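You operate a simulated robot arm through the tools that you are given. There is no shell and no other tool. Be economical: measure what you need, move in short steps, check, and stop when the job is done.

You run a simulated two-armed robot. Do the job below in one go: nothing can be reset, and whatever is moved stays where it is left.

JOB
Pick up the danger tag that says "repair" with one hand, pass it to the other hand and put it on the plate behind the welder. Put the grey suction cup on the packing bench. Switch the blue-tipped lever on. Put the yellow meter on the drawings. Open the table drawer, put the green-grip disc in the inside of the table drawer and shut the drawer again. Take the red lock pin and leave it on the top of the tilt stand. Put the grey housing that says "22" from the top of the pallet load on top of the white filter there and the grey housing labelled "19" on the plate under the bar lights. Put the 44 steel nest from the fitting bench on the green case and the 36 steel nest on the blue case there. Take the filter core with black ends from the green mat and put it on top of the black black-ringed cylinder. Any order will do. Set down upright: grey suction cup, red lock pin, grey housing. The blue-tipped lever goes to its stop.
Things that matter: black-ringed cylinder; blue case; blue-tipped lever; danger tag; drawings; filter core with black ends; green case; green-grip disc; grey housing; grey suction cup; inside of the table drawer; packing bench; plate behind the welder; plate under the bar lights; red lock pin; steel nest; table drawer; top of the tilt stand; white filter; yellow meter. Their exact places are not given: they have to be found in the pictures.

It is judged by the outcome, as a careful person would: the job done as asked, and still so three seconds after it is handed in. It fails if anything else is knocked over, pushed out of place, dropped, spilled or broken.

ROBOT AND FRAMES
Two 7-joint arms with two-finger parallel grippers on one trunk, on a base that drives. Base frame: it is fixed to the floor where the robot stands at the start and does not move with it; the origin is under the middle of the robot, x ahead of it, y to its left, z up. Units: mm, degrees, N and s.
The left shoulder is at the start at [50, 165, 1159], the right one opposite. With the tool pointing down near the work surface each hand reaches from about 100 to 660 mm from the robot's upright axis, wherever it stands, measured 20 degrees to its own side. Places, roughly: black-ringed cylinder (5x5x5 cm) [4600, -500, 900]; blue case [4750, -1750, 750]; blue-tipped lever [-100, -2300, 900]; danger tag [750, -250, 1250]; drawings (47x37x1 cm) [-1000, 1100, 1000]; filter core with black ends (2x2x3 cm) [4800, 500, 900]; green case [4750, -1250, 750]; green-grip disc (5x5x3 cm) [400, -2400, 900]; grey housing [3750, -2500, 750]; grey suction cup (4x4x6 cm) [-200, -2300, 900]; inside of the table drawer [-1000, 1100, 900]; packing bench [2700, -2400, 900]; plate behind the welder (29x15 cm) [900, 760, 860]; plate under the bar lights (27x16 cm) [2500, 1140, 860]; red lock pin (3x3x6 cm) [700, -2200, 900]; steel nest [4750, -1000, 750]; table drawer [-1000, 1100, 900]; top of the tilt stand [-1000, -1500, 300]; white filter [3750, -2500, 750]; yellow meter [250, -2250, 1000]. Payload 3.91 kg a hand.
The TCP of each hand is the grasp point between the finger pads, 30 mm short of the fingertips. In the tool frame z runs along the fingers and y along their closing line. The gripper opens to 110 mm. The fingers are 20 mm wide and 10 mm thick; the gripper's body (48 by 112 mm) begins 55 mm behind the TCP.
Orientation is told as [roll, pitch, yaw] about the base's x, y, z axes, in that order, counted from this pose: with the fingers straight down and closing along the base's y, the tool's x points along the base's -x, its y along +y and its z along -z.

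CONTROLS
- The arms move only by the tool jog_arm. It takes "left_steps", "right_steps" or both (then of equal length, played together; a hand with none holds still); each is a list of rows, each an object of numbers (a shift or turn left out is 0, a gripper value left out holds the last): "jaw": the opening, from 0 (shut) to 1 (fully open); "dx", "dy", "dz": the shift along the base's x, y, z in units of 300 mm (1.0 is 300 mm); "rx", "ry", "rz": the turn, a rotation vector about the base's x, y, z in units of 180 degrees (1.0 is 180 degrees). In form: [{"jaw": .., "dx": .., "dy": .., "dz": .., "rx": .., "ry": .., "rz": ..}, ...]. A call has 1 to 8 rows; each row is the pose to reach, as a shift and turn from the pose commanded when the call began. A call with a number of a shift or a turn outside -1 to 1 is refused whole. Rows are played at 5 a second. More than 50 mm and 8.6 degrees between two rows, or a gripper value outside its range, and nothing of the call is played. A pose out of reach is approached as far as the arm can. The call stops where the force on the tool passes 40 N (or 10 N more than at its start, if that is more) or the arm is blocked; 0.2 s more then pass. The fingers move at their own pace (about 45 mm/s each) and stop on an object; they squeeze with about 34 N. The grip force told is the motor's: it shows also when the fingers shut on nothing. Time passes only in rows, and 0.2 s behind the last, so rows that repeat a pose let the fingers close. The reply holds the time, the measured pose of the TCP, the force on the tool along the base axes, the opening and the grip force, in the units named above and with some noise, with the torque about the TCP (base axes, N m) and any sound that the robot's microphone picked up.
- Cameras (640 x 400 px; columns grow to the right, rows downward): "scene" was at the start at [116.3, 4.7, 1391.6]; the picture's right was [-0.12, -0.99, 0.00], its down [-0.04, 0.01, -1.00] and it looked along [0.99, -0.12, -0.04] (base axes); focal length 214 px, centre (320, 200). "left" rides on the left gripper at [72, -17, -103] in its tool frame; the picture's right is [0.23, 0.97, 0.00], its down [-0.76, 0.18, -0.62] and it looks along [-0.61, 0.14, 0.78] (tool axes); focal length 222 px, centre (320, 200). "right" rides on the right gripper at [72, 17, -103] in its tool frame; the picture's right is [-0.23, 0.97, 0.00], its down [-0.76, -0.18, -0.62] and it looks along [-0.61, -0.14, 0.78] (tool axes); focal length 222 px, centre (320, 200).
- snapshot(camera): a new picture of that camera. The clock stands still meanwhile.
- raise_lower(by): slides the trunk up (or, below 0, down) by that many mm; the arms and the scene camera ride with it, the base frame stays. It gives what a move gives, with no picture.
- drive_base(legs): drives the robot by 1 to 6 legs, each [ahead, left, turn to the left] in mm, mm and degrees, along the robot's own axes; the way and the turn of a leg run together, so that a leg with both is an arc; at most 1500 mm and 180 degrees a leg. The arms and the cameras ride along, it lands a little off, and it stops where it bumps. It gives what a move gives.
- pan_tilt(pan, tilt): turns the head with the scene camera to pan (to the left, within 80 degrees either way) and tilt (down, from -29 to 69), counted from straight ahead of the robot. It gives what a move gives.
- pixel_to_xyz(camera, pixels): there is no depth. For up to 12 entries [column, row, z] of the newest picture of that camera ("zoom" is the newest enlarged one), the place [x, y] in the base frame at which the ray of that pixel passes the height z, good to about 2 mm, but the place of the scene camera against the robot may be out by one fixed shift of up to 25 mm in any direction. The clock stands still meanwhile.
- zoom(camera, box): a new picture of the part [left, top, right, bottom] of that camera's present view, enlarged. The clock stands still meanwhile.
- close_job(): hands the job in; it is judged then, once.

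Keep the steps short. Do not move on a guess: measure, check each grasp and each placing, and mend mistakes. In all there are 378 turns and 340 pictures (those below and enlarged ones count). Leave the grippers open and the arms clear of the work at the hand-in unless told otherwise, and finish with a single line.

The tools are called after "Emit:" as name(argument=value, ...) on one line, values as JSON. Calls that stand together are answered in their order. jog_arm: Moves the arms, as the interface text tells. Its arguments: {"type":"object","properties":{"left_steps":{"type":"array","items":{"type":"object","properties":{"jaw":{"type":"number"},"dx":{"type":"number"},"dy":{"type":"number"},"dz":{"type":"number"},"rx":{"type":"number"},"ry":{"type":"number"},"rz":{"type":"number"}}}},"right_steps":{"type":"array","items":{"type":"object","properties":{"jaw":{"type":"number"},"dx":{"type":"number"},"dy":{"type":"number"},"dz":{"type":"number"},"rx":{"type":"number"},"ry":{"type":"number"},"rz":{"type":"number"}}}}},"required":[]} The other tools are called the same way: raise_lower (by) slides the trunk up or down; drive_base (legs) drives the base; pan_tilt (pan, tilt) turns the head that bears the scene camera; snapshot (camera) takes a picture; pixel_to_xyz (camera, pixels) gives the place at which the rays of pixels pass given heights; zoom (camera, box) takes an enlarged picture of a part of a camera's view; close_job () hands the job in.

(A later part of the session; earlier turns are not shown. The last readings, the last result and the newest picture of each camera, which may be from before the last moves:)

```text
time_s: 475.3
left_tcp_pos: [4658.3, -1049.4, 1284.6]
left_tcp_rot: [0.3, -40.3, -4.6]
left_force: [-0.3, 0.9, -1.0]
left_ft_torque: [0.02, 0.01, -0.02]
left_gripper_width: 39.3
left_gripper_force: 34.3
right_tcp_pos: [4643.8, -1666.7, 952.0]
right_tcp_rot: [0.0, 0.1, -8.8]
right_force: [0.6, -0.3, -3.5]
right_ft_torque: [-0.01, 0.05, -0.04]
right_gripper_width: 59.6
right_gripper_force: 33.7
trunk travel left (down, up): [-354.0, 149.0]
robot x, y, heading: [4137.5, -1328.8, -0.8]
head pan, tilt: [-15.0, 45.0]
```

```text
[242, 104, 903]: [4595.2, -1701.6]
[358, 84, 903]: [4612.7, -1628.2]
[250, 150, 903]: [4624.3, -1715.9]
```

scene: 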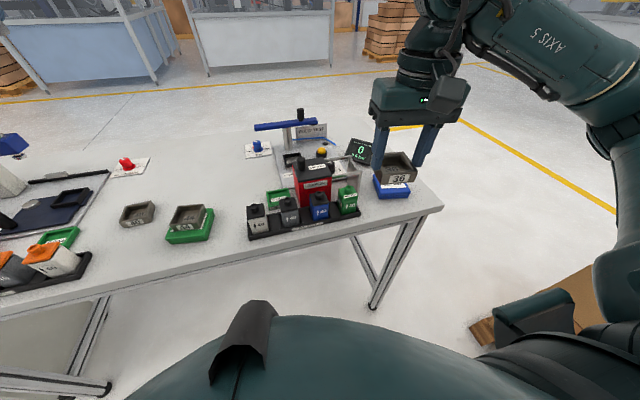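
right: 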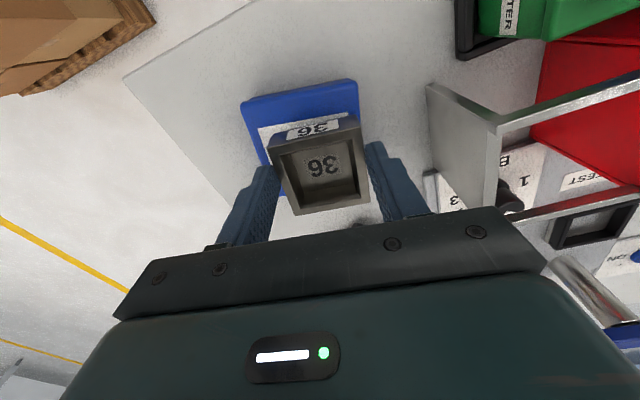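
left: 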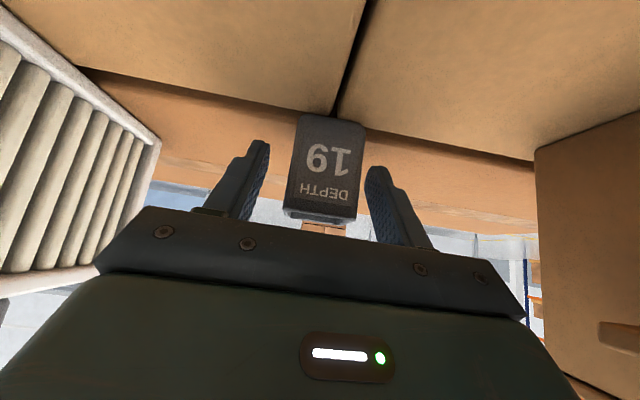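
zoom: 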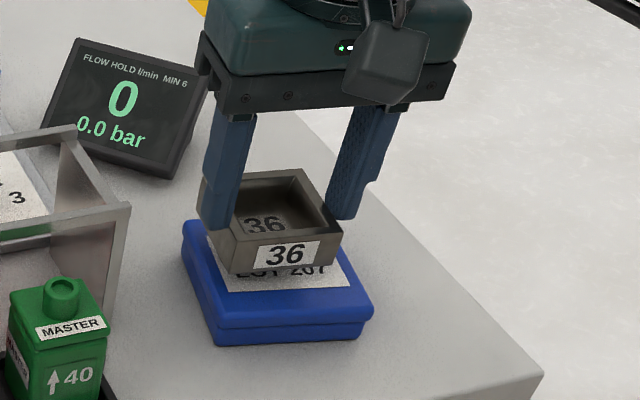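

Emit:
jog_arm(right_steps=[{"dy": -0.027, "rz": -0.022, "dz": -0.02}, {"dy": -0.027, "rz": -0.022, "dz": -0.042}])

Emit:
jog_arm(right_steps=[{"dz": -0.008}, {"dz": -0.014}])

```text
time_s: 475.9
left_tcp_pos: [4658.3, -1047.9, 1285.2]
left_tcp_rot: [0.3, -40.3, -4.6]
left_force: [0.3, 0.2, -0.7]
left_ft_torque: [0.03, 0.0, 0.01]
left_gripper_width: 39.6
left_gripper_force: 34.1
right_tcp_pos: [4643.7, -1674.0, 939.4]
right_tcp_rot: [0.1, 0.1, -13.0]
right_force: [-0.1, 0.0, -3.9]
right_ft_torque: [0.0, 0.05, 0.02]
right_gripper_width: 59.6
right_gripper_force: 34.0
trunk travel left (down, up): [-354.0, 149.0]
robot x, y, heading: [4140.6, -1328.4, -1.0]
head pan, tilt: [-15.0, 45.0]
```

```text
time_s: 476.5
left_tcp_pos: [4657.4, -1047.2, 1285.3]
left_tcp_rot: [0.4, -40.3, -4.6]
left_force: [0.4, 0.6, -0.7]
left_ft_torque: [0.02, 0.0, 0.0]
left_gripper_width: 39.8
left_gripper_force: 34.2
right_tcp_pos: [4643.2, -1674.6, 935.9]
right_tcp_rot: [0.1, 0.0, -13.0]
right_force: [0.7, -2.5, 3.9]
right_ft_torque: [0.01, 0.09, 0.06]
right_gripper_width: 59.7
right_gripper_force: 33.5
trunk travel left (down, up): [-354.0, 149.0]
robot x, y, heading: [4141.8, -1325.8, -0.7]
head pan, tilt: [-15.0, 45.0]
```

Contact. A hair lower, release and rise.

Emit:
jog_arm(right_steps=[{"dz": -0.004}, {"dz": -0.004, "jaw": 0.58}, {"dz": -0.002, "jaw": 0.66}, {"dz": 0.0, "jaw": 0.72}, {"dz": 0.1}, {"dz": 0.25}, {"dz": 0.4}])

Emit:
zoom(camera="scene", box=[350, 130, 450, 210])

```text
time_s: 478.1
left_tcp_pos: [4657.6, -1048.0, 1285.2]
left_tcp_rot: [0.3, -40.3, -4.7]
left_force: [-0.7, 0.4, -0.3]
left_ft_torque: [-0.01, -0.01, 0.03]
left_gripper_width: 39.6
left_gripper_force: 34.4
right_tcp_pos: [4640.9, -1673.9, 1057.3]
right_tcp_rot: [0.0, 0.1, -12.9]
right_force: [0.5, -0.3, 0.5]
right_ft_torque: [-0.01, -0.01, 0.0]
right_gripper_width: 79.1
right_gripper_force: 0.0
trunk travel left (down, up): [-354.0, 149.0]
robot x, y, heading: [4138.8, -1328.2, -0.7]
head pan, tilt: [-15.0, 45.0]
```

```text
5.00 times, centred on (400, 170) of scene
```

zoom: 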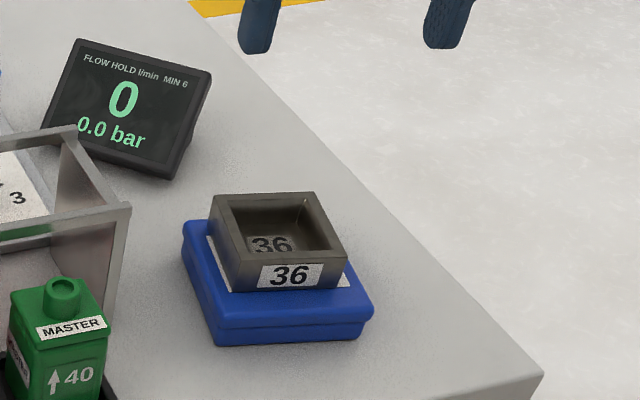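

Both nests are placed. Now to the filter core: back off and drive left.

Emit:
jog_arm(right_steps=[{"dz": 0.15, "dy": 0.1}, {"dz": 0.3, "dy": 0.2}, {"dz": 0.4, "dy": 0.34, "rz": 0.035}, {"dz": 0.4, "dy": 0.48, "rz": 0.07}, {"dz": 0.4, "dy": 0.6, "rz": 0.07}])

Emit:
drive_base(legs=[[-250, 0, 1], [0, 1150, 0]])

Emit:
pan_tilt(pan=5, tilt=30)

Emit:
snapshot(camera="scene")

```text
refused: row 1 steps farther than a row can; nothing moved
```

```text
time_s: 489.9
left_tcp_pos: [4397.9, 116.8, 1284.7]
left_tcp_rot: [0.3, -40.3, -3.4]
left_force: [-0.1, 0.2, 0.3]
left_ft_torque: [0.03, -0.01, 0.0]
left_gripper_width: 39.6
left_gripper_force: 34.2
right_tcp_pos: [4394.8, -509.3, 1057.4]
right_tcp_rot: [0.0, 0.1, -11.6]
right_force: [-0.4, 1.1, -0.4]
right_ft_torque: [-0.02, 0.04, 0.0]
right_gripper_width: 79.2
right_gripper_force: 0.1
trunk travel left (down, up): [-354.0, 149.0]
robot x, y, heading: [3882.8, -172.5, 0.3]
head pan, tilt: [-15.0, 45.0]
```

```text
time_s: 490.8
left_tcp_pos: [4397.8, 116.5, 1285.3]
left_tcp_rot: [0.3, -40.3, -3.5]
left_force: [0.1, -0.2, -1.1]
left_ft_torque: [0.0, -0.02, 0.01]
left_gripper_width: 39.8
left_gripper_force: 34.0
right_tcp_pos: [4394.1, -509.0, 1057.2]
right_tcp_rot: [0.0, 0.1, -11.7]
right_force: [1.0, -0.2, 0.7]
right_ft_torque: [0.0, -0.01, 0.01]
right_gripper_width: 79.1
right_gripper_force: 0.1
trunk travel left (down, up): [-354.0, 149.0]
robot x, y, heading: [3884.4, -172.8, 0.4]
head pan, tilt: [5.0, 30.0]
```

```text
93 pictures are left
```

scene: 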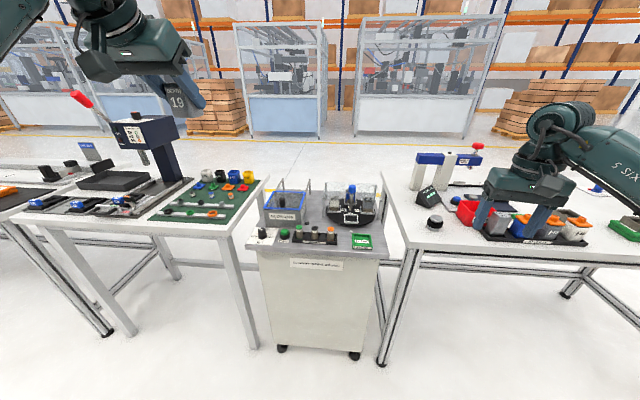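

Emit:
zoom(camera="scene", box=[140, 160, 270, 245])

Emit:
zoom(camera="scene", box=[380, 150, 520, 250])

```text
4.71 times, centred on (205, 202) of scene
```

zoom: 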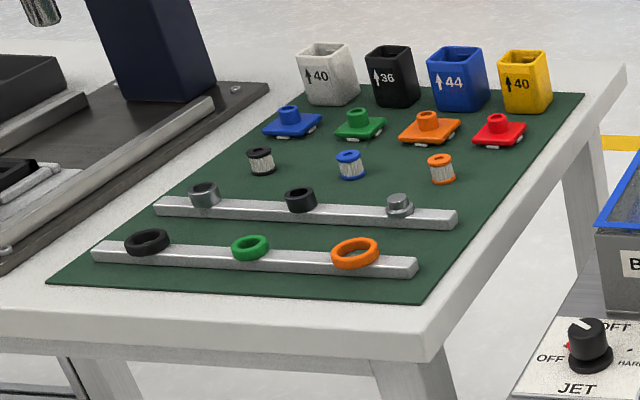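

```text
4.00 times, centred on (450, 200) of scene
```

zoom: 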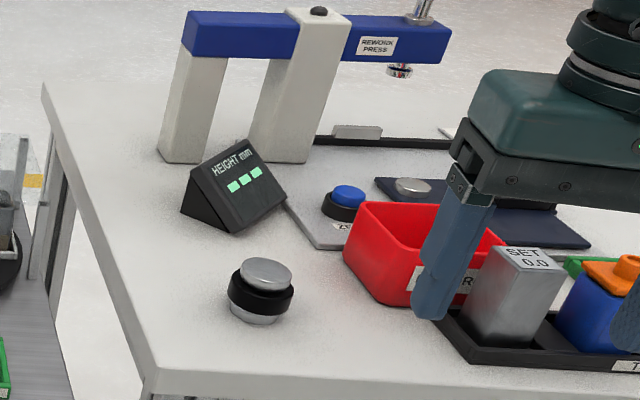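

Emit:
pixel_to_xyz(camera="scene", pixels=[[192, 196, 880], [192, 190, 905], [435.5, 218, 920], [435.5, 229, 880], [230, 231, 880], [262, 175, 880], [410, 248, 880], [100, 245, 880]])

Emit:
jog_arm(right_steps=[{"dz": 0.12, "dy": 0.06}, {"dz": 0.24, "dy": 0.14}, {"dz": 0.34, "dy": 0.24, "rz": 0.03}, {"dz": 0.36, "dy": 0.38, "rz": 0.065}])

```text
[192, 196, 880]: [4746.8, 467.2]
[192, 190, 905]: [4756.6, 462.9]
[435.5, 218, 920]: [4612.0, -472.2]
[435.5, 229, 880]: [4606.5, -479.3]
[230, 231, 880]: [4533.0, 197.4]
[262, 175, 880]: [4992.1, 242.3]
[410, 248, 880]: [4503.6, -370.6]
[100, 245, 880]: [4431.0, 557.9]
```

```text
time_s: 491.8
left_tcp_pos: [4398.4, 117.5, 1286.4]
left_tcp_rot: [0.3, -40.3, -3.4]
left_force: [0.0, 0.3, -0.3]
left_ft_torque: [-0.03, -0.03, 0.02]
left_gripper_width: 39.5
left_gripper_force: 34.1
right_tcp_pos: [4396.9, -393.0, 1165.4]
right_tcp_rot: [0.0, 0.1, 0.0]
right_force: [-1.0, 0.0, -0.6]
right_ft_torque: [0.01, 0.01, 0.01]
right_gripper_width: 78.9
right_gripper_force: 0.0
trunk travel left (down, up): [-354.0, 149.0]
robot x, y, heading: [3887.1, -171.7, 0.1]
head pan, tilt: [5.0, 30.0]
```

Emit:
jog_arm(left_steps=[{"dx": -0.06, "dy": -0.1}, {"dx": -0.12, "dy": -0.2}, {"dx": -0.18, "dy": -0.3}, {"dx": -0.24, "dy": -0.4}, {"dx": -0.28, "dy": -0.48}])

Emit:
drive_base(legs=[[0, 550, 0], [130, 0, 0]])

Emit:
snapshot(camera="scene")

```text
time_s: 493.0
left_tcp_pos: [4315.0, -29.4, 1285.1]
left_tcp_rot: [0.2, -40.4, -3.4]
left_force: [-0.3, 0.6, -0.6]
left_ft_torque: [-0.02, 0.0, -0.01]
left_gripper_width: 39.4
left_gripper_force: 33.8
right_tcp_pos: [4395.2, -395.2, 1165.4]
right_tcp_rot: [0.1, 0.0, 0.1]
right_force: [-0.1, -0.1, -0.4]
right_ft_torque: [-0.01, -0.01, 0.01]
right_gripper_width: 79.2
right_gripper_force: 0.0
trunk travel left (down, up): [-354.0, 149.0]
robot x, y, heading: [3886.0, -175.2, 0.7]
head pan, tilt: [5.0, 30.0]
```

```text
time_s: 499.1
left_tcp_pos: [4446.8, 510.1, 1285.2]
left_tcp_rot: [0.4, -40.2, -3.8]
left_force: [1.6, -0.2, -0.4]
left_ft_torque: [0.0, 0.02, 0.02]
left_gripper_width: 39.8
left_gripper_force: 34.0
right_tcp_pos: [4525.7, 143.9, 1165.3]
right_tcp_rot: [0.1, 0.2, -0.2]
right_force: [0.4, -0.2, 0.1]
right_ft_torque: [0.01, 0.03, 0.03]
right_gripper_width: 79.3
right_gripper_force: 0.0
trunk travel left (down, up): [-354.0, 149.0]
robot x, y, heading: [4018.1, 368.8, -0.2]
head pan, tilt: [5.0, 30.0]
```

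```text
90 pictures are left
```

scene: 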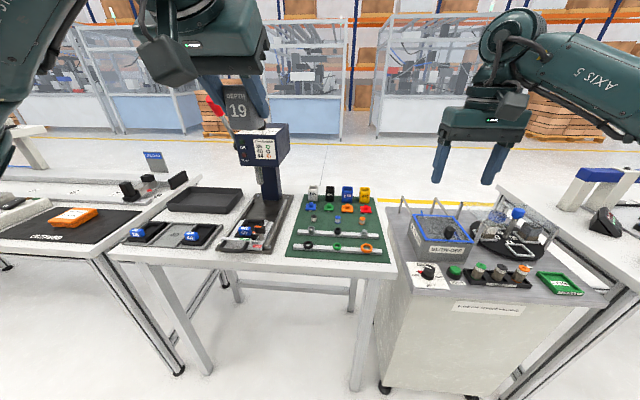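

Emit:
jog_arm(left_steps=[{"dy": 0.08, "dz": 0.05}, {"dy": 0.16, "dz": 0.1}, {"dy": 0.24, "dz": 0.15}, {"dy": 0.32, "dz": 0.18}, {"dy": 0.36, "dz": 0.18}, {"dy": 0.36, "dz": 0.18}, {"dy": 0.36, "dz": 0.18}, {"dy": 0.36, "dz": 0.18}], right_steps=[{"dy": 0.12, "dz": -0.02, "ry": -0.042}, {"dy": 0.25, "dz": -0.05, "ry": -0.084}, {"dy": 0.38, "dz": -0.08, "ry": -0.126}, {"dy": 0.52, "dz": -0.1, "ry": -0.168}, {"dy": 0.66, "dz": -0.13, "ry": -0.21}, {"dy": 0.8, "dz": -0.18, "ry": -0.25}, {"dy": 0.94, "dz": -0.22, "ry": -0.25, "dx": 0.05}, {"dy": 1.0, "dz": -0.3, "ry": -0.25, "dx": 0.15}])

Emit:
snapshot(camera="right")

```text
time_s: 500.9
left_tcp_pos: [4445.0, 618.3, 1338.0]
left_tcp_rot: [0.2, -40.3, -3.8]
left_force: [0.4, 0.4, -1.7]
left_ft_torque: [0.02, 0.05, -0.01]
left_gripper_width: 39.5
left_gripper_force: 33.8
right_tcp_pos: [4570.6, 445.3, 1074.1]
right_tcp_rot: [0.3, -45.0, -0.5]
right_force: [0.0, -0.2, 0.4]
right_ft_torque: [0.0, 0.0, -0.01]
right_gripper_width: 79.0
right_gripper_force: 0.1
trunk travel left (down, up): [-354.0, 149.0]
robot x, y, heading: [4012.5, 365.8, 0.1]
head pan, tilt: [5.0, 30.0]
```

```text
89 pictures are left
```

right: 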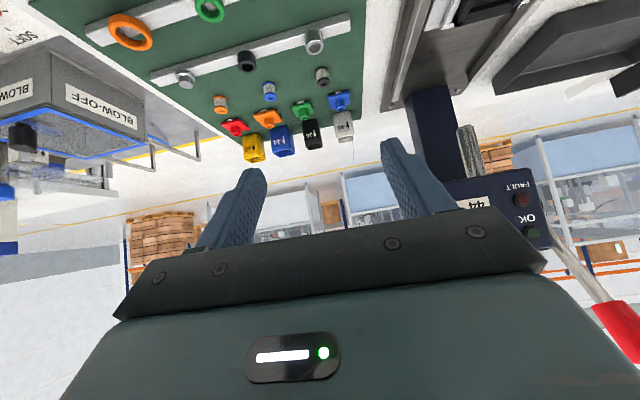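

Emit:
zoom(camera="right", box=[230, 20, 380, 140])

Emit:
pixel_to_xyz(camera="right", pixels=[[322, 70, 880], [322, 83, 910], [322, 76, 895], [269, 90, 895], [314, 42, 895], [339, 100, 890]])

```text
3.33 times, centred on (305, 80) of right
```

zoom: 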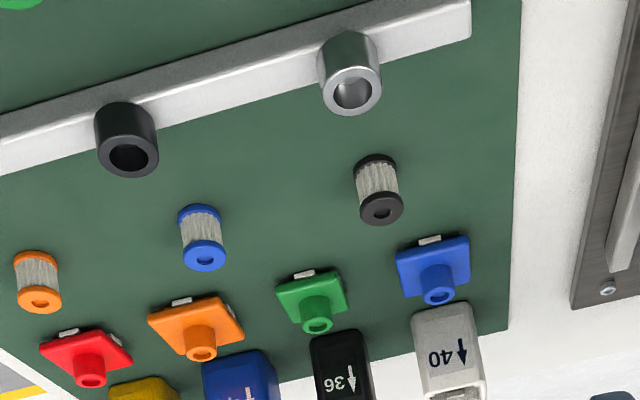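

```text
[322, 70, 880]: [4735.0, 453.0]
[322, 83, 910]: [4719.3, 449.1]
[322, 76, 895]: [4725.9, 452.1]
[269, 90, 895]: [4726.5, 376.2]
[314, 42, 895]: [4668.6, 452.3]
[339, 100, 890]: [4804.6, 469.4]
```

Emit:
drive_base(legs=[[10, 60, 0]])

Emit:
jog_arm(right_steps=[{"dx": 0.08, "dy": -0.08, "dz": -0.05, "ry": 0.028, "jaw": 0.45}, {"dx": 0.18, "dy": -0.15, "dz": -0.12, "ry": 0.055}, {"dx": 0.28, "dy": -0.18, "dz": -0.22, "ry": 0.055}])

Emit:
snapshot(camera="right")

```text
time_s: 502.1
left_tcp_pos: [4454.4, 677.2, 1336.7]
left_tcp_rot: [0.3, -40.3, -3.8]
left_force: [-0.7, -0.4, -1.1]
left_ft_torque: [-0.03, -0.02, 0.0]
left_gripper_width: 39.7
left_gripper_force: 33.8
right_tcp_pos: [4581.1, 504.3, 1074.9]
right_tcp_rot: [0.3, -44.9, -0.5]
right_force: [0.0, -0.4, -0.6]
right_ft_torque: [-0.01, -0.02, -0.02]
right_gripper_width: 79.3
right_gripper_force: 0.0
trunk travel left (down, up): [-354.0, 149.0]
robot x, y, heading: [4025.7, 425.6, -0.5]
head pan, tilt: [5.0, 30.0]
```

```text
time_s: 502.9
left_tcp_pos: [4455.5, 676.8, 1337.7]
left_tcp_rot: [0.3, -40.3, -3.9]
left_force: [0.1, 0.6, 0.0]
left_ft_torque: [0.02, 0.01, 0.0]
left_gripper_width: 39.3
left_gripper_force: 33.7
right_tcp_pos: [4662.7, 451.0, 1009.8]
right_tcp_rot: [0.2, -34.8, -0.3]
right_force: [-0.3, -0.1, -0.1]
right_ft_torque: [-0.02, -0.01, 0.01]
right_gripper_width: 49.4
right_gripper_force: 0.1
trunk travel left (down, up): [-354.0, 149.0]
robot x, y, heading: [4024.9, 427.2, 0.1]
head pan, tilt: [5.0, 30.0]
```

```text
87 pictures are left
```

right: 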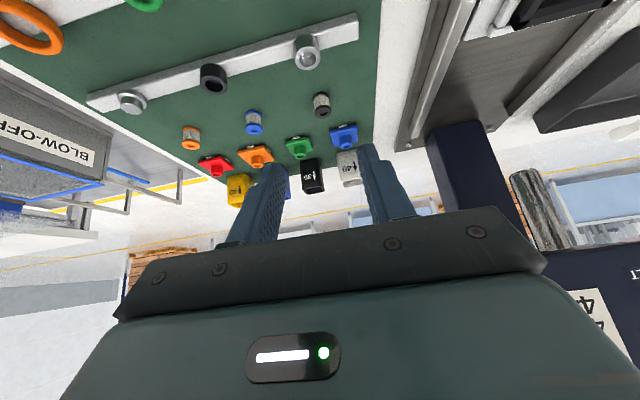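

Emit:
zoom(camera="right", box=[270, 60, 370, 140])

Emit:
pixel_to_xyz(camera="zoom", pixels=[[256, 205, 880], [256, 205, 870], [263, 262, 910], [263, 262, 900], [263, 262, 890]])

```text
5.00 times, centred on (320, 100) of right
```

zoom: 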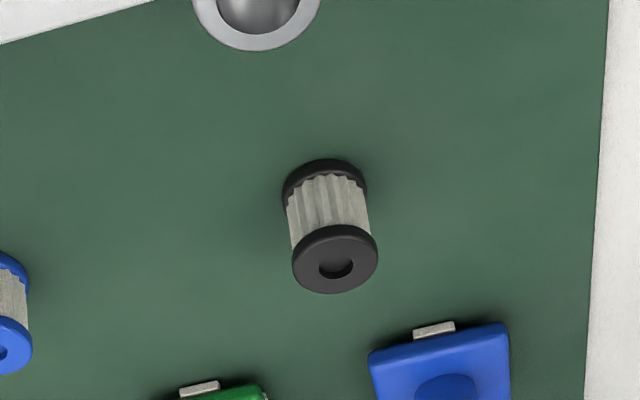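

```text
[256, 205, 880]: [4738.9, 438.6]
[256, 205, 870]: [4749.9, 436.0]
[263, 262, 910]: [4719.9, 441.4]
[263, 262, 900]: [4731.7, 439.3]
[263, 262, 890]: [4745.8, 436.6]
```

Emit:
pixel_to_xyz(camera="zoom", pixels=[[335, 262, 910], [335, 262, 905], [335, 262, 900], [324, 192, 880], [324, 192, 870], [324, 192, 875], [294, 262, 905], [377, 258, 905]])

```text
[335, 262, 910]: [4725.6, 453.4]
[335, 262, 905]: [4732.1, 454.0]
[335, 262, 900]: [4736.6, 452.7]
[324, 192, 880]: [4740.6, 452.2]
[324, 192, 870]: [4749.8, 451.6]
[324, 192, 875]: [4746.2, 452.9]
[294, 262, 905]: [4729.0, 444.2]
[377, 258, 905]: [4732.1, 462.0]
```

Emit:
jog_arm(right_steps=[{"dx": 0.08, "dy": 0.007, "dz": -0.12}, {"dx": 0.145, "dy": 0.007, "dz": -0.25}, {"dx": 0.181, "dy": 0.007, "dz": -0.322}, {"dx": 0.181, "dy": 0.007, "dz": -0.322}])

Emit:
snapshot(camera="right")

```text
time_s: 503.9
left_tcp_pos: [4454.6, 676.8, 1337.9]
left_tcp_rot: [0.4, -40.4, -3.8]
left_force: [-0.1, -0.3, -0.6]
left_ft_torque: [-0.01, 0.01, -0.01]
left_gripper_width: 39.5
left_gripper_force: 33.5
right_tcp_pos: [4717.3, 450.9, 913.3]
right_tcp_rot: [0.4, -35.0, -0.4]
right_force: [0.2, -0.3, -0.2]
right_ft_torque: [-0.01, 0.02, 0.03]
right_gripper_width: 49.7
right_gripper_force: 0.0
trunk travel left (down, up): [-354.0, 149.0]
robot x, y, heading: [4025.2, 428.3, -0.1]
head pan, tilt: [5.0, 30.0]
```

```text
85 pictures are left
```

right: 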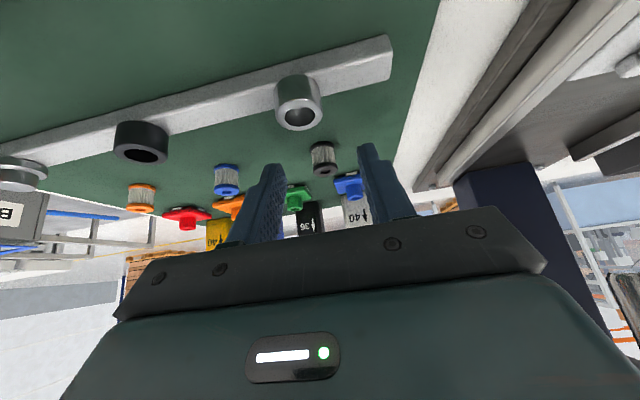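

Emit:
pixel_to_xyz(camera="right", pixels=[[324, 171, 908], [324, 171, 900], [322, 146, 880], [322, 146, 875]])

```text
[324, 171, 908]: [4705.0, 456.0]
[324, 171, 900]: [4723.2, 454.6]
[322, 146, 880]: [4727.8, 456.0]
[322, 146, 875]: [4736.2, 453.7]
```

Emit:
jog_arm(right_steps=[{"dx": 0.015, "dy": 0.01, "dz": -0.02}, {"dx": 0.028, "dy": 0.013, "dz": -0.043}])

Emit:
zoom(camera="right", box=[240, 100, 400, 220])

```text
time_s: 504.5
left_tcp_pos: [4455.3, 675.7, 1338.4]
left_tcp_rot: [0.4, -40.3, -3.8]
left_force: [0.0, 0.5, -0.3]
left_ft_torque: [0.01, -0.02, 0.0]
left_gripper_width: 39.5
left_gripper_force: 34.2
right_tcp_pos: [4726.3, 456.0, 899.8]
right_tcp_rot: [0.2, -35.0, -0.6]
right_force: [-0.6, 0.6, -0.4]
right_ft_torque: [0.01, 0.0, 0.0]
right_gripper_width: 49.4
right_gripper_force: 0.1
trunk travel left (down, up): [-354.0, 149.0]
robot x, y, heading: [4026.0, 427.3, -0.1]
head pan, tilt: [5.0, 30.0]
```

```text
3.33 times, centred on (320, 160) of right
```

zoom: 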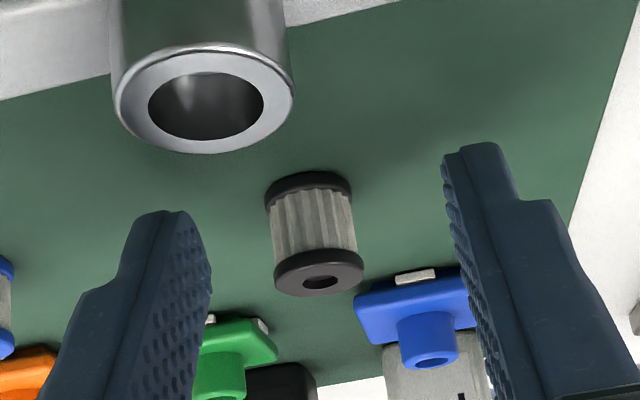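

Emit:
jog_arm(right_steps=[{"jaw": 0.0}, {"jaw": 0.0}, {"jaw": 0.0}, {"jaw": 0.0}, {"dz": 0.03}, {"dz": 0.12, "dx": -0.03}, {"dz": 0.26, "dx": -0.1}, {"dz": 0.4, "dx": -0.18}])

Emit:
zoom(camera="right", box=[240, 100, 400, 220])

```text
time_s: 506.3
left_tcp_pos: [4453.5, 675.4, 1338.9]
left_tcp_rot: [0.2, -40.3, -3.8]
left_force: [0.3, 0.3, 0.2]
left_ft_torque: [0.0, -0.02, -0.01]
left_gripper_width: 39.2
left_gripper_force: 33.9
right_tcp_pos: [4671.9, 455.1, 1020.7]
right_tcp_rot: [0.2, -34.9, -0.4]
right_force: [-0.5, -0.3, -0.8]
right_ft_torque: [0.01, 0.0, 0.02]
right_gripper_width: 0.0
right_gripper_force: 33.8
trunk travel left (down, up): [-354.0, 149.0]
robot x, y, heading: [4024.6, 423.8, -0.1]
head pan, tilt: [5.0, 30.0]
```

```text
3.33 times, centred on (320, 160) of right
```

zoom: 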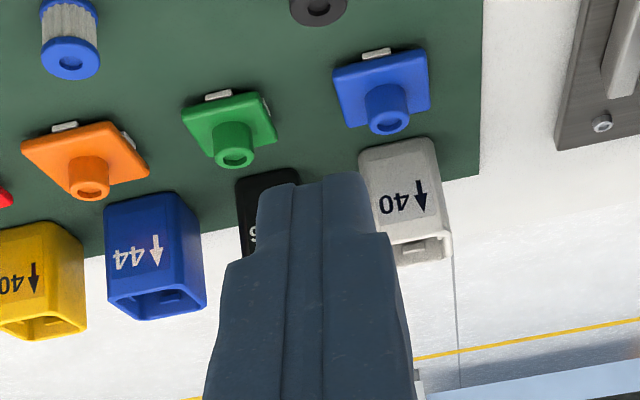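

The fingers closed just above it: recomputed from three views, the core's top is at (4757,454,886). I'll re-approach lower.

Emit:
jog_arm(right_steps=[{"jaw": 0.45}, {"jaw": 0.45}, {"jaw": 0.45, "dx": 0.07, "dz": -0.11}, {"dx": 0.14, "dz": -0.23}, {"dx": 0.21, "dz": -0.35}, {"dx": 0.245, "dz": -0.433}, {"dx": 0.245, "dz": -0.433}])

Emit:
zoom(camera="right", box=[240, 100, 400, 220])

```text
time_s: 507.9
left_tcp_pos: [4454.6, 676.1, 1337.2]
left_tcp_rot: [0.3, -40.3, -3.7]
left_force: [0.6, 0.8, -0.3]
left_ft_torque: [0.0, 0.0, -0.02]
left_gripper_width: 39.3
left_gripper_force: 33.6
right_tcp_pos: [4732.7, 449.0, 894.1]
right_tcp_rot: [0.3, -35.1, -0.3]
right_force: [0.9, -0.4, 2.9]
right_ft_torque: [-0.08, -0.06, 0.01]
right_gripper_width: 49.6
right_gripper_force: 0.1
right hand out of reach, approached as far as the arm can: row 6, 7
trunk travel left (down, up): [-354.0, 149.0]
robot x, y, heading: [4029.1, 427.2, 0.2]
head pan, tilt: [5.0, 30.0]
```

```text
3.33 times, centred on (320, 160) of right
```

zoom: 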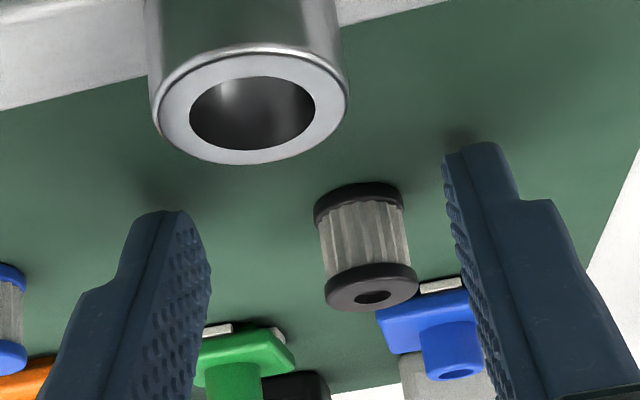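

Emit:
jog_arm(right_steps=[{"dz": 0.06, "dx": -0.02}, {"dz": 0.12, "dx": -0.04}])

Emit:
drive_base(legs=[[35, 0, 0]])

Emit:
snapshot(camera="right")

```text
time_s: 508.5
left_tcp_pos: [4454.3, 676.5, 1338.1]
left_tcp_rot: [0.3, -40.3, -3.9]
left_force: [0.2, -0.6, -0.4]
left_ft_torque: [0.03, -0.06, -0.01]
left_gripper_width: 39.3
left_gripper_force: 34.2
right_tcp_pos: [4720.5, 448.9, 928.8]
right_tcp_rot: [0.3, -35.0, -0.4]
right_force: [-0.4, 0.1, -0.2]
right_ft_torque: [0.01, -0.02, 0.02]
right_gripper_width: 49.8
right_gripper_force: 0.1
trunk travel left (down, up): [-354.0, 149.0]
robot x, y, heading: [4029.0, 431.2, 0.0]
head pan, tilt: [5.0, 30.0]
```

```text
time_s: 509.4
left_tcp_pos: [4490.4, 675.1, 1338.0]
left_tcp_rot: [0.3, -40.2, -3.9]
left_force: [1.4, 0.2, 0.0]
left_ft_torque: [-0.01, -0.02, -0.01]
left_gripper_width: 39.8
left_gripper_force: 34.5
right_tcp_pos: [4756.8, 448.5, 927.8]
right_tcp_rot: [0.3, -35.0, -0.5]
right_force: [0.4, 0.3, 0.1]
right_ft_torque: [-0.05, 0.01, 0.01]
right_gripper_width: 49.3
right_gripper_force: 0.1
trunk travel left (down, up): [-354.0, 149.0]
robot x, y, heading: [4065.4, 423.7, -0.2]
head pan, tilt: [5.0, 30.0]
```

```text
81 pictures are left
```

right: 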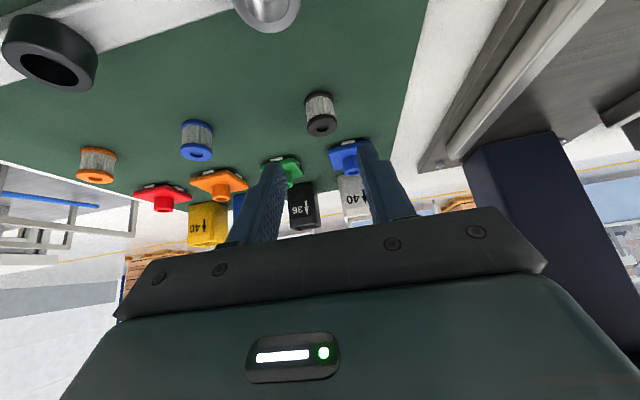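

Emit:
jog_arm(right_steps=[{"dx": -0.06, "dy": 0.015, "dz": 0.0}, {"dx": -0.06, "dy": 0.015, "dz": -0.06}, {"dx": -0.035, "dy": 0.015, "dz": -0.107}, {"dx": -0.035, "dy": 0.015, "dz": -0.107}])

Emit:
zoom(camera="right", box=[240, 100, 400, 220])

```text
time_s: 510.4
left_tcp_pos: [4489.5, 675.7, 1338.3]
left_tcp_rot: [0.2, -40.3, -3.8]
left_force: [0.9, 0.2, -0.1]
left_ft_torque: [-0.02, -0.02, -0.02]
left_gripper_width: 39.6
left_gripper_force: 33.6
right_tcp_pos: [4746.4, 453.6, 896.2]
right_tcp_rot: [0.3, -35.0, -0.3]
right_force: [-0.4, 0.1, 1.3]
right_ft_torque: [-0.01, 0.01, -0.02]
right_gripper_width: 49.3
right_gripper_force: 0.1
trunk travel left (down, up): [-354.0, 149.0]
robot x, y, heading: [4061.7, 429.0, -0.3]
head pan, tilt: [5.0, 30.0]
```

```text
3.33 times, centred on (320, 160) of right
```

zoom: 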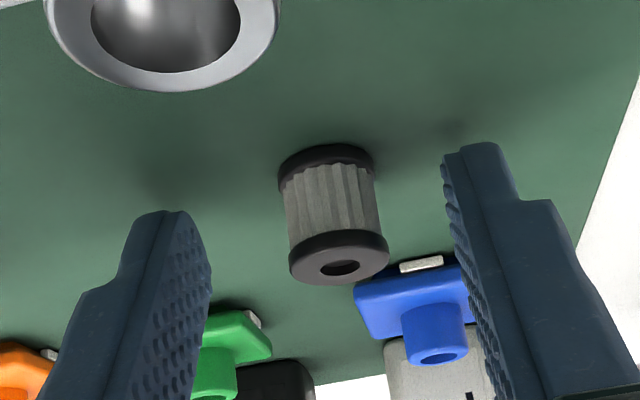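

Emit:
jog_arm(right_steps=[{"jaw": 0.0}, {"jaw": 0.0}, {"jaw": 0.0}, {"jaw": 0.0}])

Emit:
zoom(camera="right", box=[240, 100, 400, 220])

```text
time_s: 511.4
left_tcp_pos: [4489.4, 675.7, 1337.8]
left_tcp_rot: [0.3, -40.3, -3.8]
left_force: [0.6, 0.5, -0.7]
left_ft_torque: [0.02, 0.0, 0.0]
left_gripper_width: 39.8
left_gripper_force: 34.2
right_tcp_pos: [4747.1, 453.1, 896.2]
right_tcp_rot: [0.3, -35.1, -0.5]
right_force: [-0.1, -0.3, 0.5]
right_ft_torque: [0.04, 0.03, 0.01]
right_gripper_width: 12.2
right_gripper_force: 34.7
trunk travel left (down, up): [-354.0, 149.0]
robot x, y, heading: [4059.5, 429.2, -0.3]
head pan, tilt: [5.0, 30.0]
```

```text
3.33 times, centred on (320, 160) of right
```

zoom: 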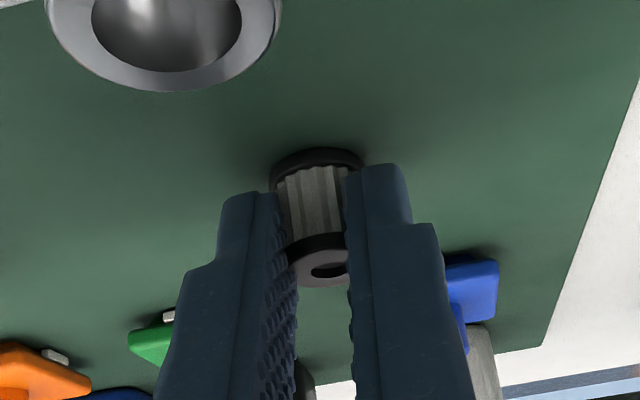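

Emit:
jog_arm(right_steps=[{"dz": 0.03}, {"dz": 0.1}, {"dz": 0.22}, {"dz": 0.34}])

Emit:
snapshot(camera="right")

```text
time_s: 512.4
left_tcp_pos: [4489.1, 676.0, 1339.3]
left_tcp_rot: [0.3, -40.2, -3.8]
left_force: [0.1, 0.1, 0.3]
left_ft_torque: [0.02, -0.02, -0.01]
left_gripper_width: 39.6
left_gripper_force: 33.5
right_tcp_pos: [4747.0, 453.8, 997.2]
right_tcp_rot: [0.2, -35.0, -0.5]
right_force: [0.4, 0.3, -0.6]
right_ft_torque: [0.01, -0.01, -0.03]
right_gripper_width: 15.9
right_gripper_force: 34.0
trunk travel left (down, up): [-354.0, 149.0]
robot x, y, heading: [4062.6, 428.4, -0.2]
head pan, tilt: [5.0, 30.0]
```

```text
78 pictures are left
```

right: 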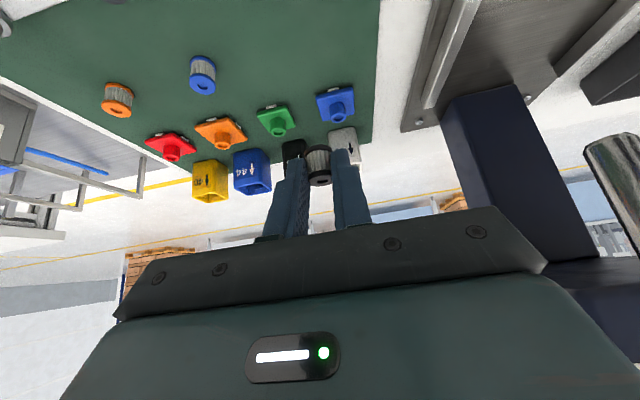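

Emit:
zoom(camera="right", box=[280, 130, 360, 200])

Emit:
zoom(camera="scene", box=[270, 150, 370, 230])

```text
5.71 times, centred on (320, 165) of right
```

zoom: 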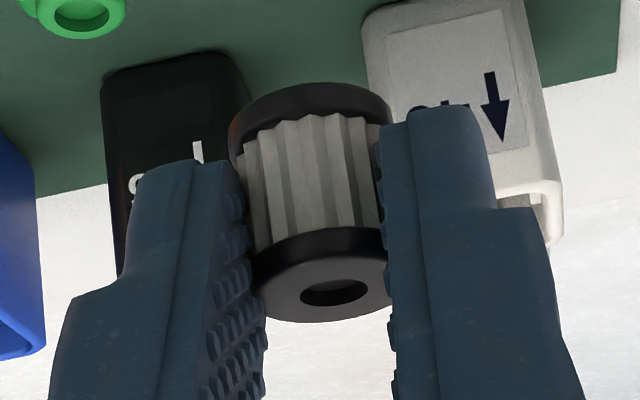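

```text
5.00 times, centred on (320, 190) of scene
```

zoom: 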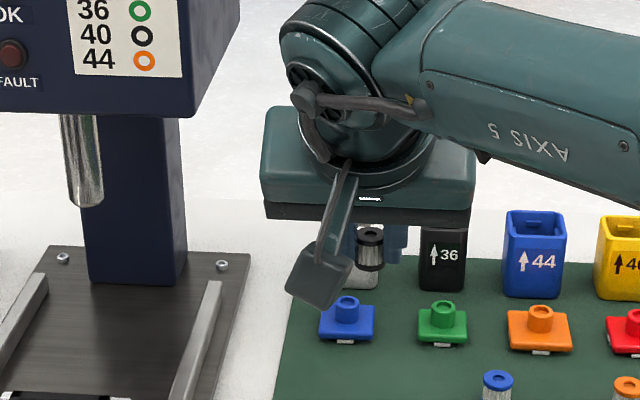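

Core held upright. Raise, back off, and drive right to the black-ringed cylinder.

Emit:
jog_arm(right_steps=[{"dz": 0.12, "dx": -0.08}, {"dz": 0.24, "dx": -0.16}, {"dz": 0.36, "dx": -0.24}, {"dz": 0.45, "dx": -0.34, "dy": -0.06}, {"dz": 0.45, "dx": -0.4, "dy": -0.18}, {"dz": 0.45, "dx": -0.4, "dy": -0.32}])

Emit:
drive_base(legs=[[-130, 0, 0], [0, -790, 0]])

Emit:
snapshot(camera="right")

Emit:
snapshot(camera="scene")

```text
time_s: 513.8
left_tcp_pos: [4488.4, 675.6, 1338.5]
left_tcp_rot: [0.4, -40.3, -3.8]
left_force: [-0.6, -0.1, -1.0]
left_ft_torque: [-0.01, -0.01, 0.01]
left_gripper_width: 39.7
left_gripper_force: 33.5
right_tcp_pos: [4623.4, 355.4, 1132.4]
right_tcp_rot: [0.4, -34.9, -0.6]
right_force: [0.4, 0.2, -0.4]
right_ft_torque: [0.04, 0.03, -0.01]
right_gripper_width: 16.5
right_gripper_force: 34.7
trunk travel left (down, up): [-354.0, 149.0]
robot x, y, heading: [4062.7, 430.2, 0.2]
head pan, tilt: [5.0, 30.0]
```

```text
time_s: 521.9
left_tcp_pos: [4354.8, -109.4, 1338.4]
left_tcp_rot: [0.4, -40.3, -4.4]
left_force: [-0.2, 0.6, -0.7]
left_ft_torque: [-0.01, -0.04, 0.02]
left_gripper_width: 39.4
left_gripper_force: 33.9
right_tcp_pos: [4484.5, -432.5, 1131.6]
right_tcp_rot: [0.4, -35.0, -1.0]
right_force: [-0.6, -0.3, -0.2]
right_ft_torque: [-0.01, 0.0, -0.03]
right_gripper_width: 16.7
right_gripper_force: 34.1
trunk travel left (down, up): [-354.0, 149.0]
robot x, y, heading: [3925.7, -355.8, -0.2]
head pan, tilt: [5.0, 30.0]
```

```text
75 pictures are left
```

right: 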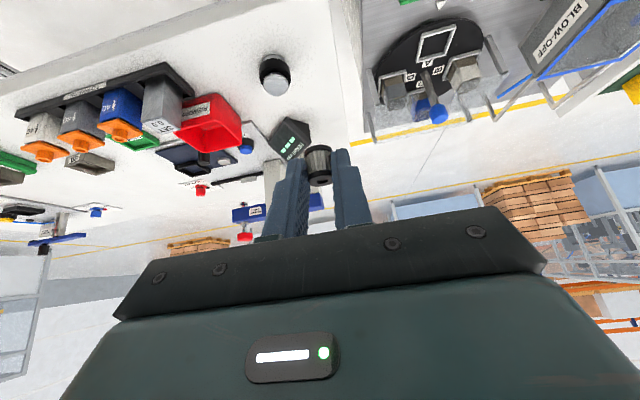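

```text
74 pictures are left
```

scene: 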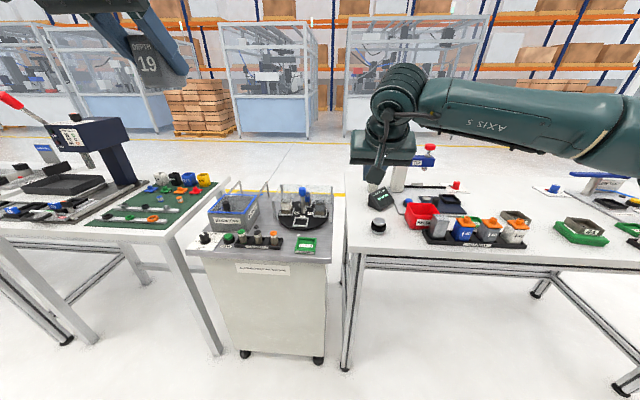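

Emit:
zoom(camera="right", box=[240, 40, 320, 120])

Emit:
jog_arm(right_steps=[{"dx": 0.06, "dy": -0.06, "dz": -0.12}, {"dx": 0.12, "dy": -0.12, "dz": -0.22}, {"dx": 0.16, "dy": -0.15, "dz": -0.32}])

Emit:
snapshot(camera="right")

```text
5.00 times, centred on (280, 80) of right
```

zoom: 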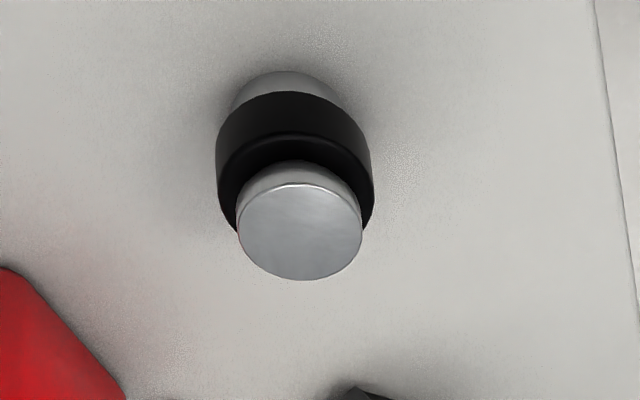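

```text
time_s: 522.7
left_tcp_pos: [4354.2, -111.5, 1336.4]
left_tcp_rot: [0.3, -40.3, -4.5]
left_force: [-0.3, 0.1, 0.1]
left_ft_torque: [0.0, 0.0, -0.01]
left_gripper_width: 39.5
left_gripper_force: 34.2
right_tcp_pos: [4533.0, -477.0, 1035.7]
right_tcp_rot: [0.3, -34.9, -1.0]
right_force: [-0.1, -0.9, -0.3]
right_ft_torque: [0.01, -0.05, -0.02]
right_gripper_width: 16.5
right_gripper_force: 34.0
trunk travel left (down, up): [-354.0, 149.0]
robot x, y, heading: [3923.5, -354.0, -0.9]
head pan, tilt: [5.0, 30.0]
```

```text
72 pictures are left
```

right: 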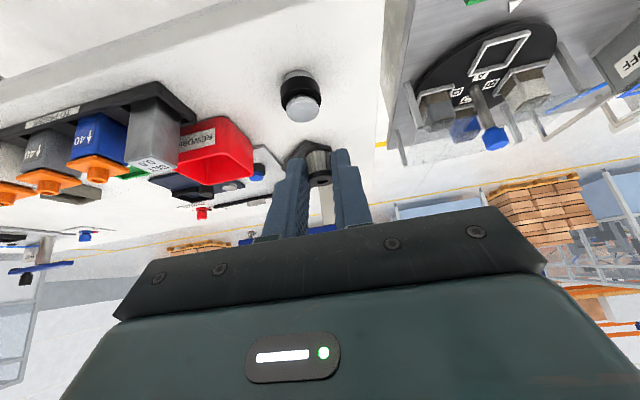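

Emit:
zoom(camera="right", box=[265, 60, 345, 140])

Emit:
pixel_to_xyz(camera="zoom", pixels=[[320, 230, 920], [320, 230, 900], [320, 230, 880], [320, 60, 880]])

```text
5.00 times, centred on (305, 100) of right
```

zoom: 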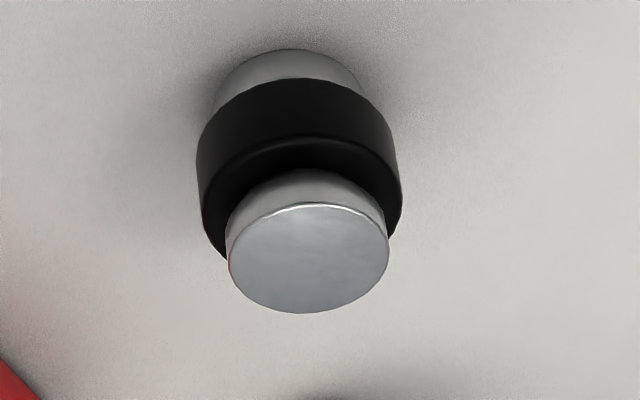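

```text
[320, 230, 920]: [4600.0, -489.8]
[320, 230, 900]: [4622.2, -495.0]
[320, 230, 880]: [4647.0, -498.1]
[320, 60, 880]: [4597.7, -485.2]
```

Cylinder top ≈ (4626,-496,906), 37 mm across. Moving the core over it.

Emit:
jog_arm(right_steps=[{"dx": 0.12, "dy": -0.065, "dz": -0.03}, {"dx": 0.22, "dy": -0.065, "dz": -0.1}, {"dx": 0.265, "dy": -0.065, "dz": -0.2}, {"dx": 0.265, "dy": -0.065, "dz": -0.255}])

Emit:
snapshot(camera="right")

Emit:
zoom(camera="scene", box=[340, 170, 420, 240])

```text
time_s: 523.7
left_tcp_pos: [4353.6, -110.3, 1339.2]
left_tcp_rot: [0.3, -40.5, -4.4]
left_force: [0.2, -0.2, -0.3]
left_ft_torque: [-0.02, 0.0, -0.03]
left_gripper_width: 39.7
left_gripper_force: 34.1
right_tcp_pos: [4612.0, -495.9, 960.7]
right_tcp_rot: [0.2, -35.0, -1.0]
right_force: [0.4, -0.5, -1.1]
right_ft_torque: [0.03, 0.02, -0.02]
right_gripper_width: 16.3
right_gripper_force: 33.5
trunk travel left (down, up): [-354.0, 149.0]
robot x, y, heading: [3923.4, -356.3, -0.4]
head pan, tilt: [5.0, 30.0]
```

```text
70 pictures are left
```

right: 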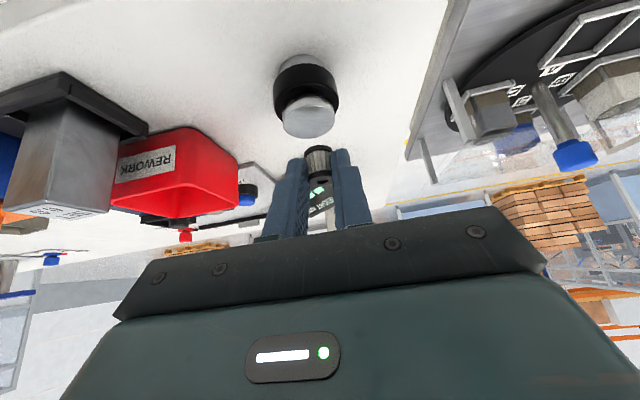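

```text
5.71 times, centred on (380, 205) of scene
```

zoom: 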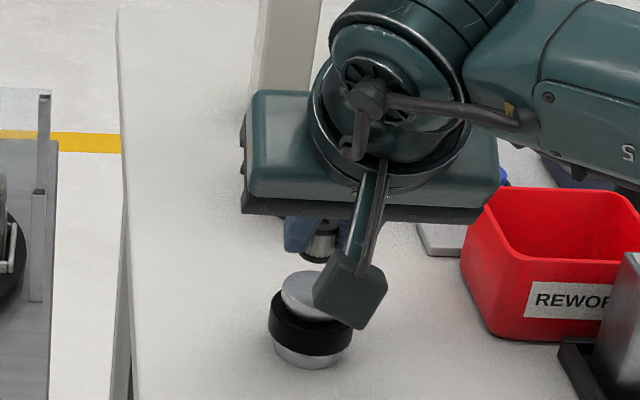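

Emit:
zoom(camera="right", box=[260, 40, 360, 190])

```text
2.67 times, centred on (310, 115) of right
```

zoom: 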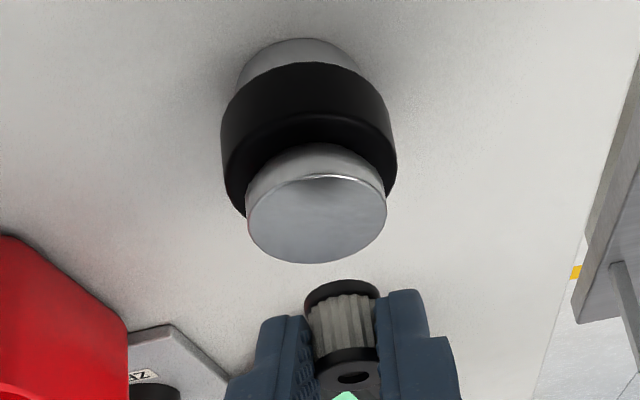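

Emit:
jog_arm(right_steps=[{"dy": -0.008, "dz": -0.025}, {"dy": -0.008, "dz": -0.045}])

Emit:
jog_arm(right_steps=[{"dz": -0.008}, {"dz": -0.014}])

Emit:
zoom(camera="right", box=[260, 60, 360, 210])

```text
time_s: 524.3
left_tcp_pos: [4353.7, -110.4, 1337.4]
left_tcp_rot: [0.3, -40.3, -4.4]
left_force: [-0.1, 0.6, -0.6]
left_ft_torque: [-0.02, -0.02, 0.0]
left_gripper_width: 39.6
left_gripper_force: 34.3
right_tcp_pos: [4612.7, -497.5, 946.5]
right_tcp_rot: [0.2, -35.0, -1.0]
right_force: [0.6, 0.4, 0.2]
right_ft_torque: [-0.01, 0.0, 0.01]
right_gripper_width: 16.9
right_gripper_force: 34.3
trunk travel left (down, up): [-354.0, 149.0]
robot x, y, heading: [3922.3, -354.6, -0.4]
head pan, tilt: [5.0, 30.0]
```

```text
time_s: 524.9
left_tcp_pos: [4354.5, -110.9, 1338.6]
left_tcp_rot: [0.3, -40.2, -4.4]
left_force: [-0.7, -0.5, -1.0]
left_ft_torque: [0.04, 0.0, -0.02]
left_gripper_width: 39.5
left_gripper_force: 33.8
right_tcp_pos: [4612.3, -497.1, 941.8]
right_tcp_rot: [0.4, -35.0, -1.1]
right_force: [-0.2, -0.6, -0.4]
right_ft_torque: [-0.03, -0.01, 0.0]
right_gripper_width: 16.5
right_gripper_force: 34.4
trunk travel left (down, up): [-354.0, 149.0]
robot x, y, heading: [3918.7, -355.0, -0.4]
head pan, tilt: [5.0, 30.0]
```

```text
2.67 times, centred on (310, 135) of right
```

zoom: 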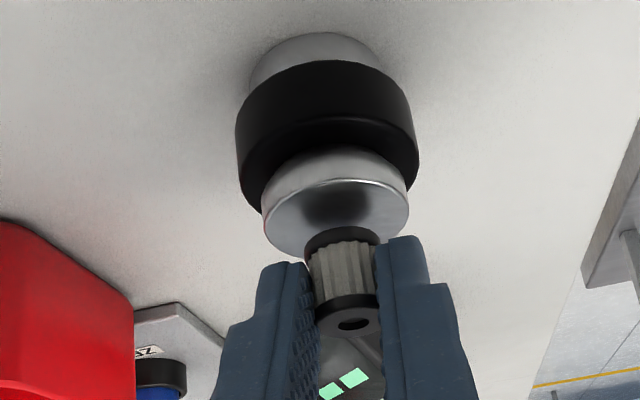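

Emit:
jog_arm(right_steps=[{"dx": -0.02, "dy": -0.005}, {"dx": -0.02, "dy": -0.005, "dz": -0.008}])

Emit:
jog_arm(right_steps=[{"dz": -0.006}, {"dz": -0.012}])

Emit:
zoom(camera="right", box=[260, 60, 360, 210])

```text
time_s: 525.5
left_tcp_pos: [4354.2, -110.6, 1338.4]
left_tcp_rot: [0.3, -40.4, -4.4]
left_force: [-0.6, 0.5, -0.8]
left_ft_torque: [0.01, -0.02, 0.02]
left_gripper_width: 39.8
left_gripper_force: 33.9
right_tcp_pos: [4606.6, -498.4, 940.7]
right_tcp_rot: [0.3, -35.0, -1.0]
right_force: [-0.2, 0.2, 0.4]
right_ft_torque: [0.01, 0.01, 0.02]
right_gripper_width: 16.4
right_gripper_force: 34.3
trunk travel left (down, up): [-354.0, 149.0]
robot x, y, heading: [3925.4, -359.0, -0.4]
head pan, tilt: [5.0, 30.0]
```

```text
time_s: 526.1
left_tcp_pos: [4353.8, -110.8, 1338.1]
left_tcp_rot: [0.2, -40.3, -4.5]
left_force: [-0.5, 0.6, -0.8]
left_ft_torque: [0.0, 0.0, 0.0]
left_gripper_width: 39.7
left_gripper_force: 33.9
right_tcp_pos: [4606.4, -499.5, 935.7]
right_tcp_rot: [0.3, -34.9, -1.0]
right_force: [-1.3, -0.1, 1.1]
right_ft_torque: [0.01, -0.01, 0.0]
right_gripper_width: 16.4
right_gripper_force: 34.1
trunk travel left (down, up): [-354.0, 149.0]
robot x, y, heading: [3922.9, -356.3, -0.8]
head pan, tilt: [5.0, 30.0]
```

```text
2.67 times, centred on (310, 135) of right
```

zoom: 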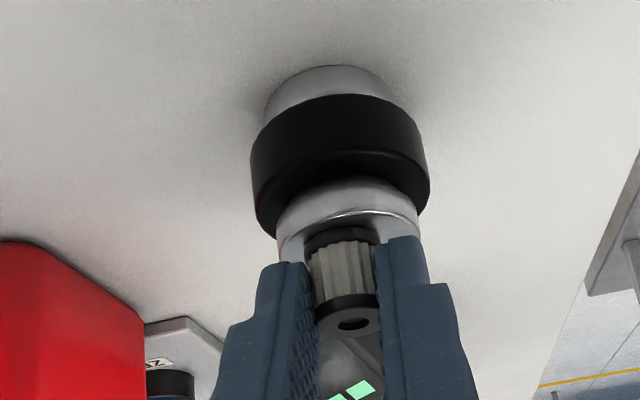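

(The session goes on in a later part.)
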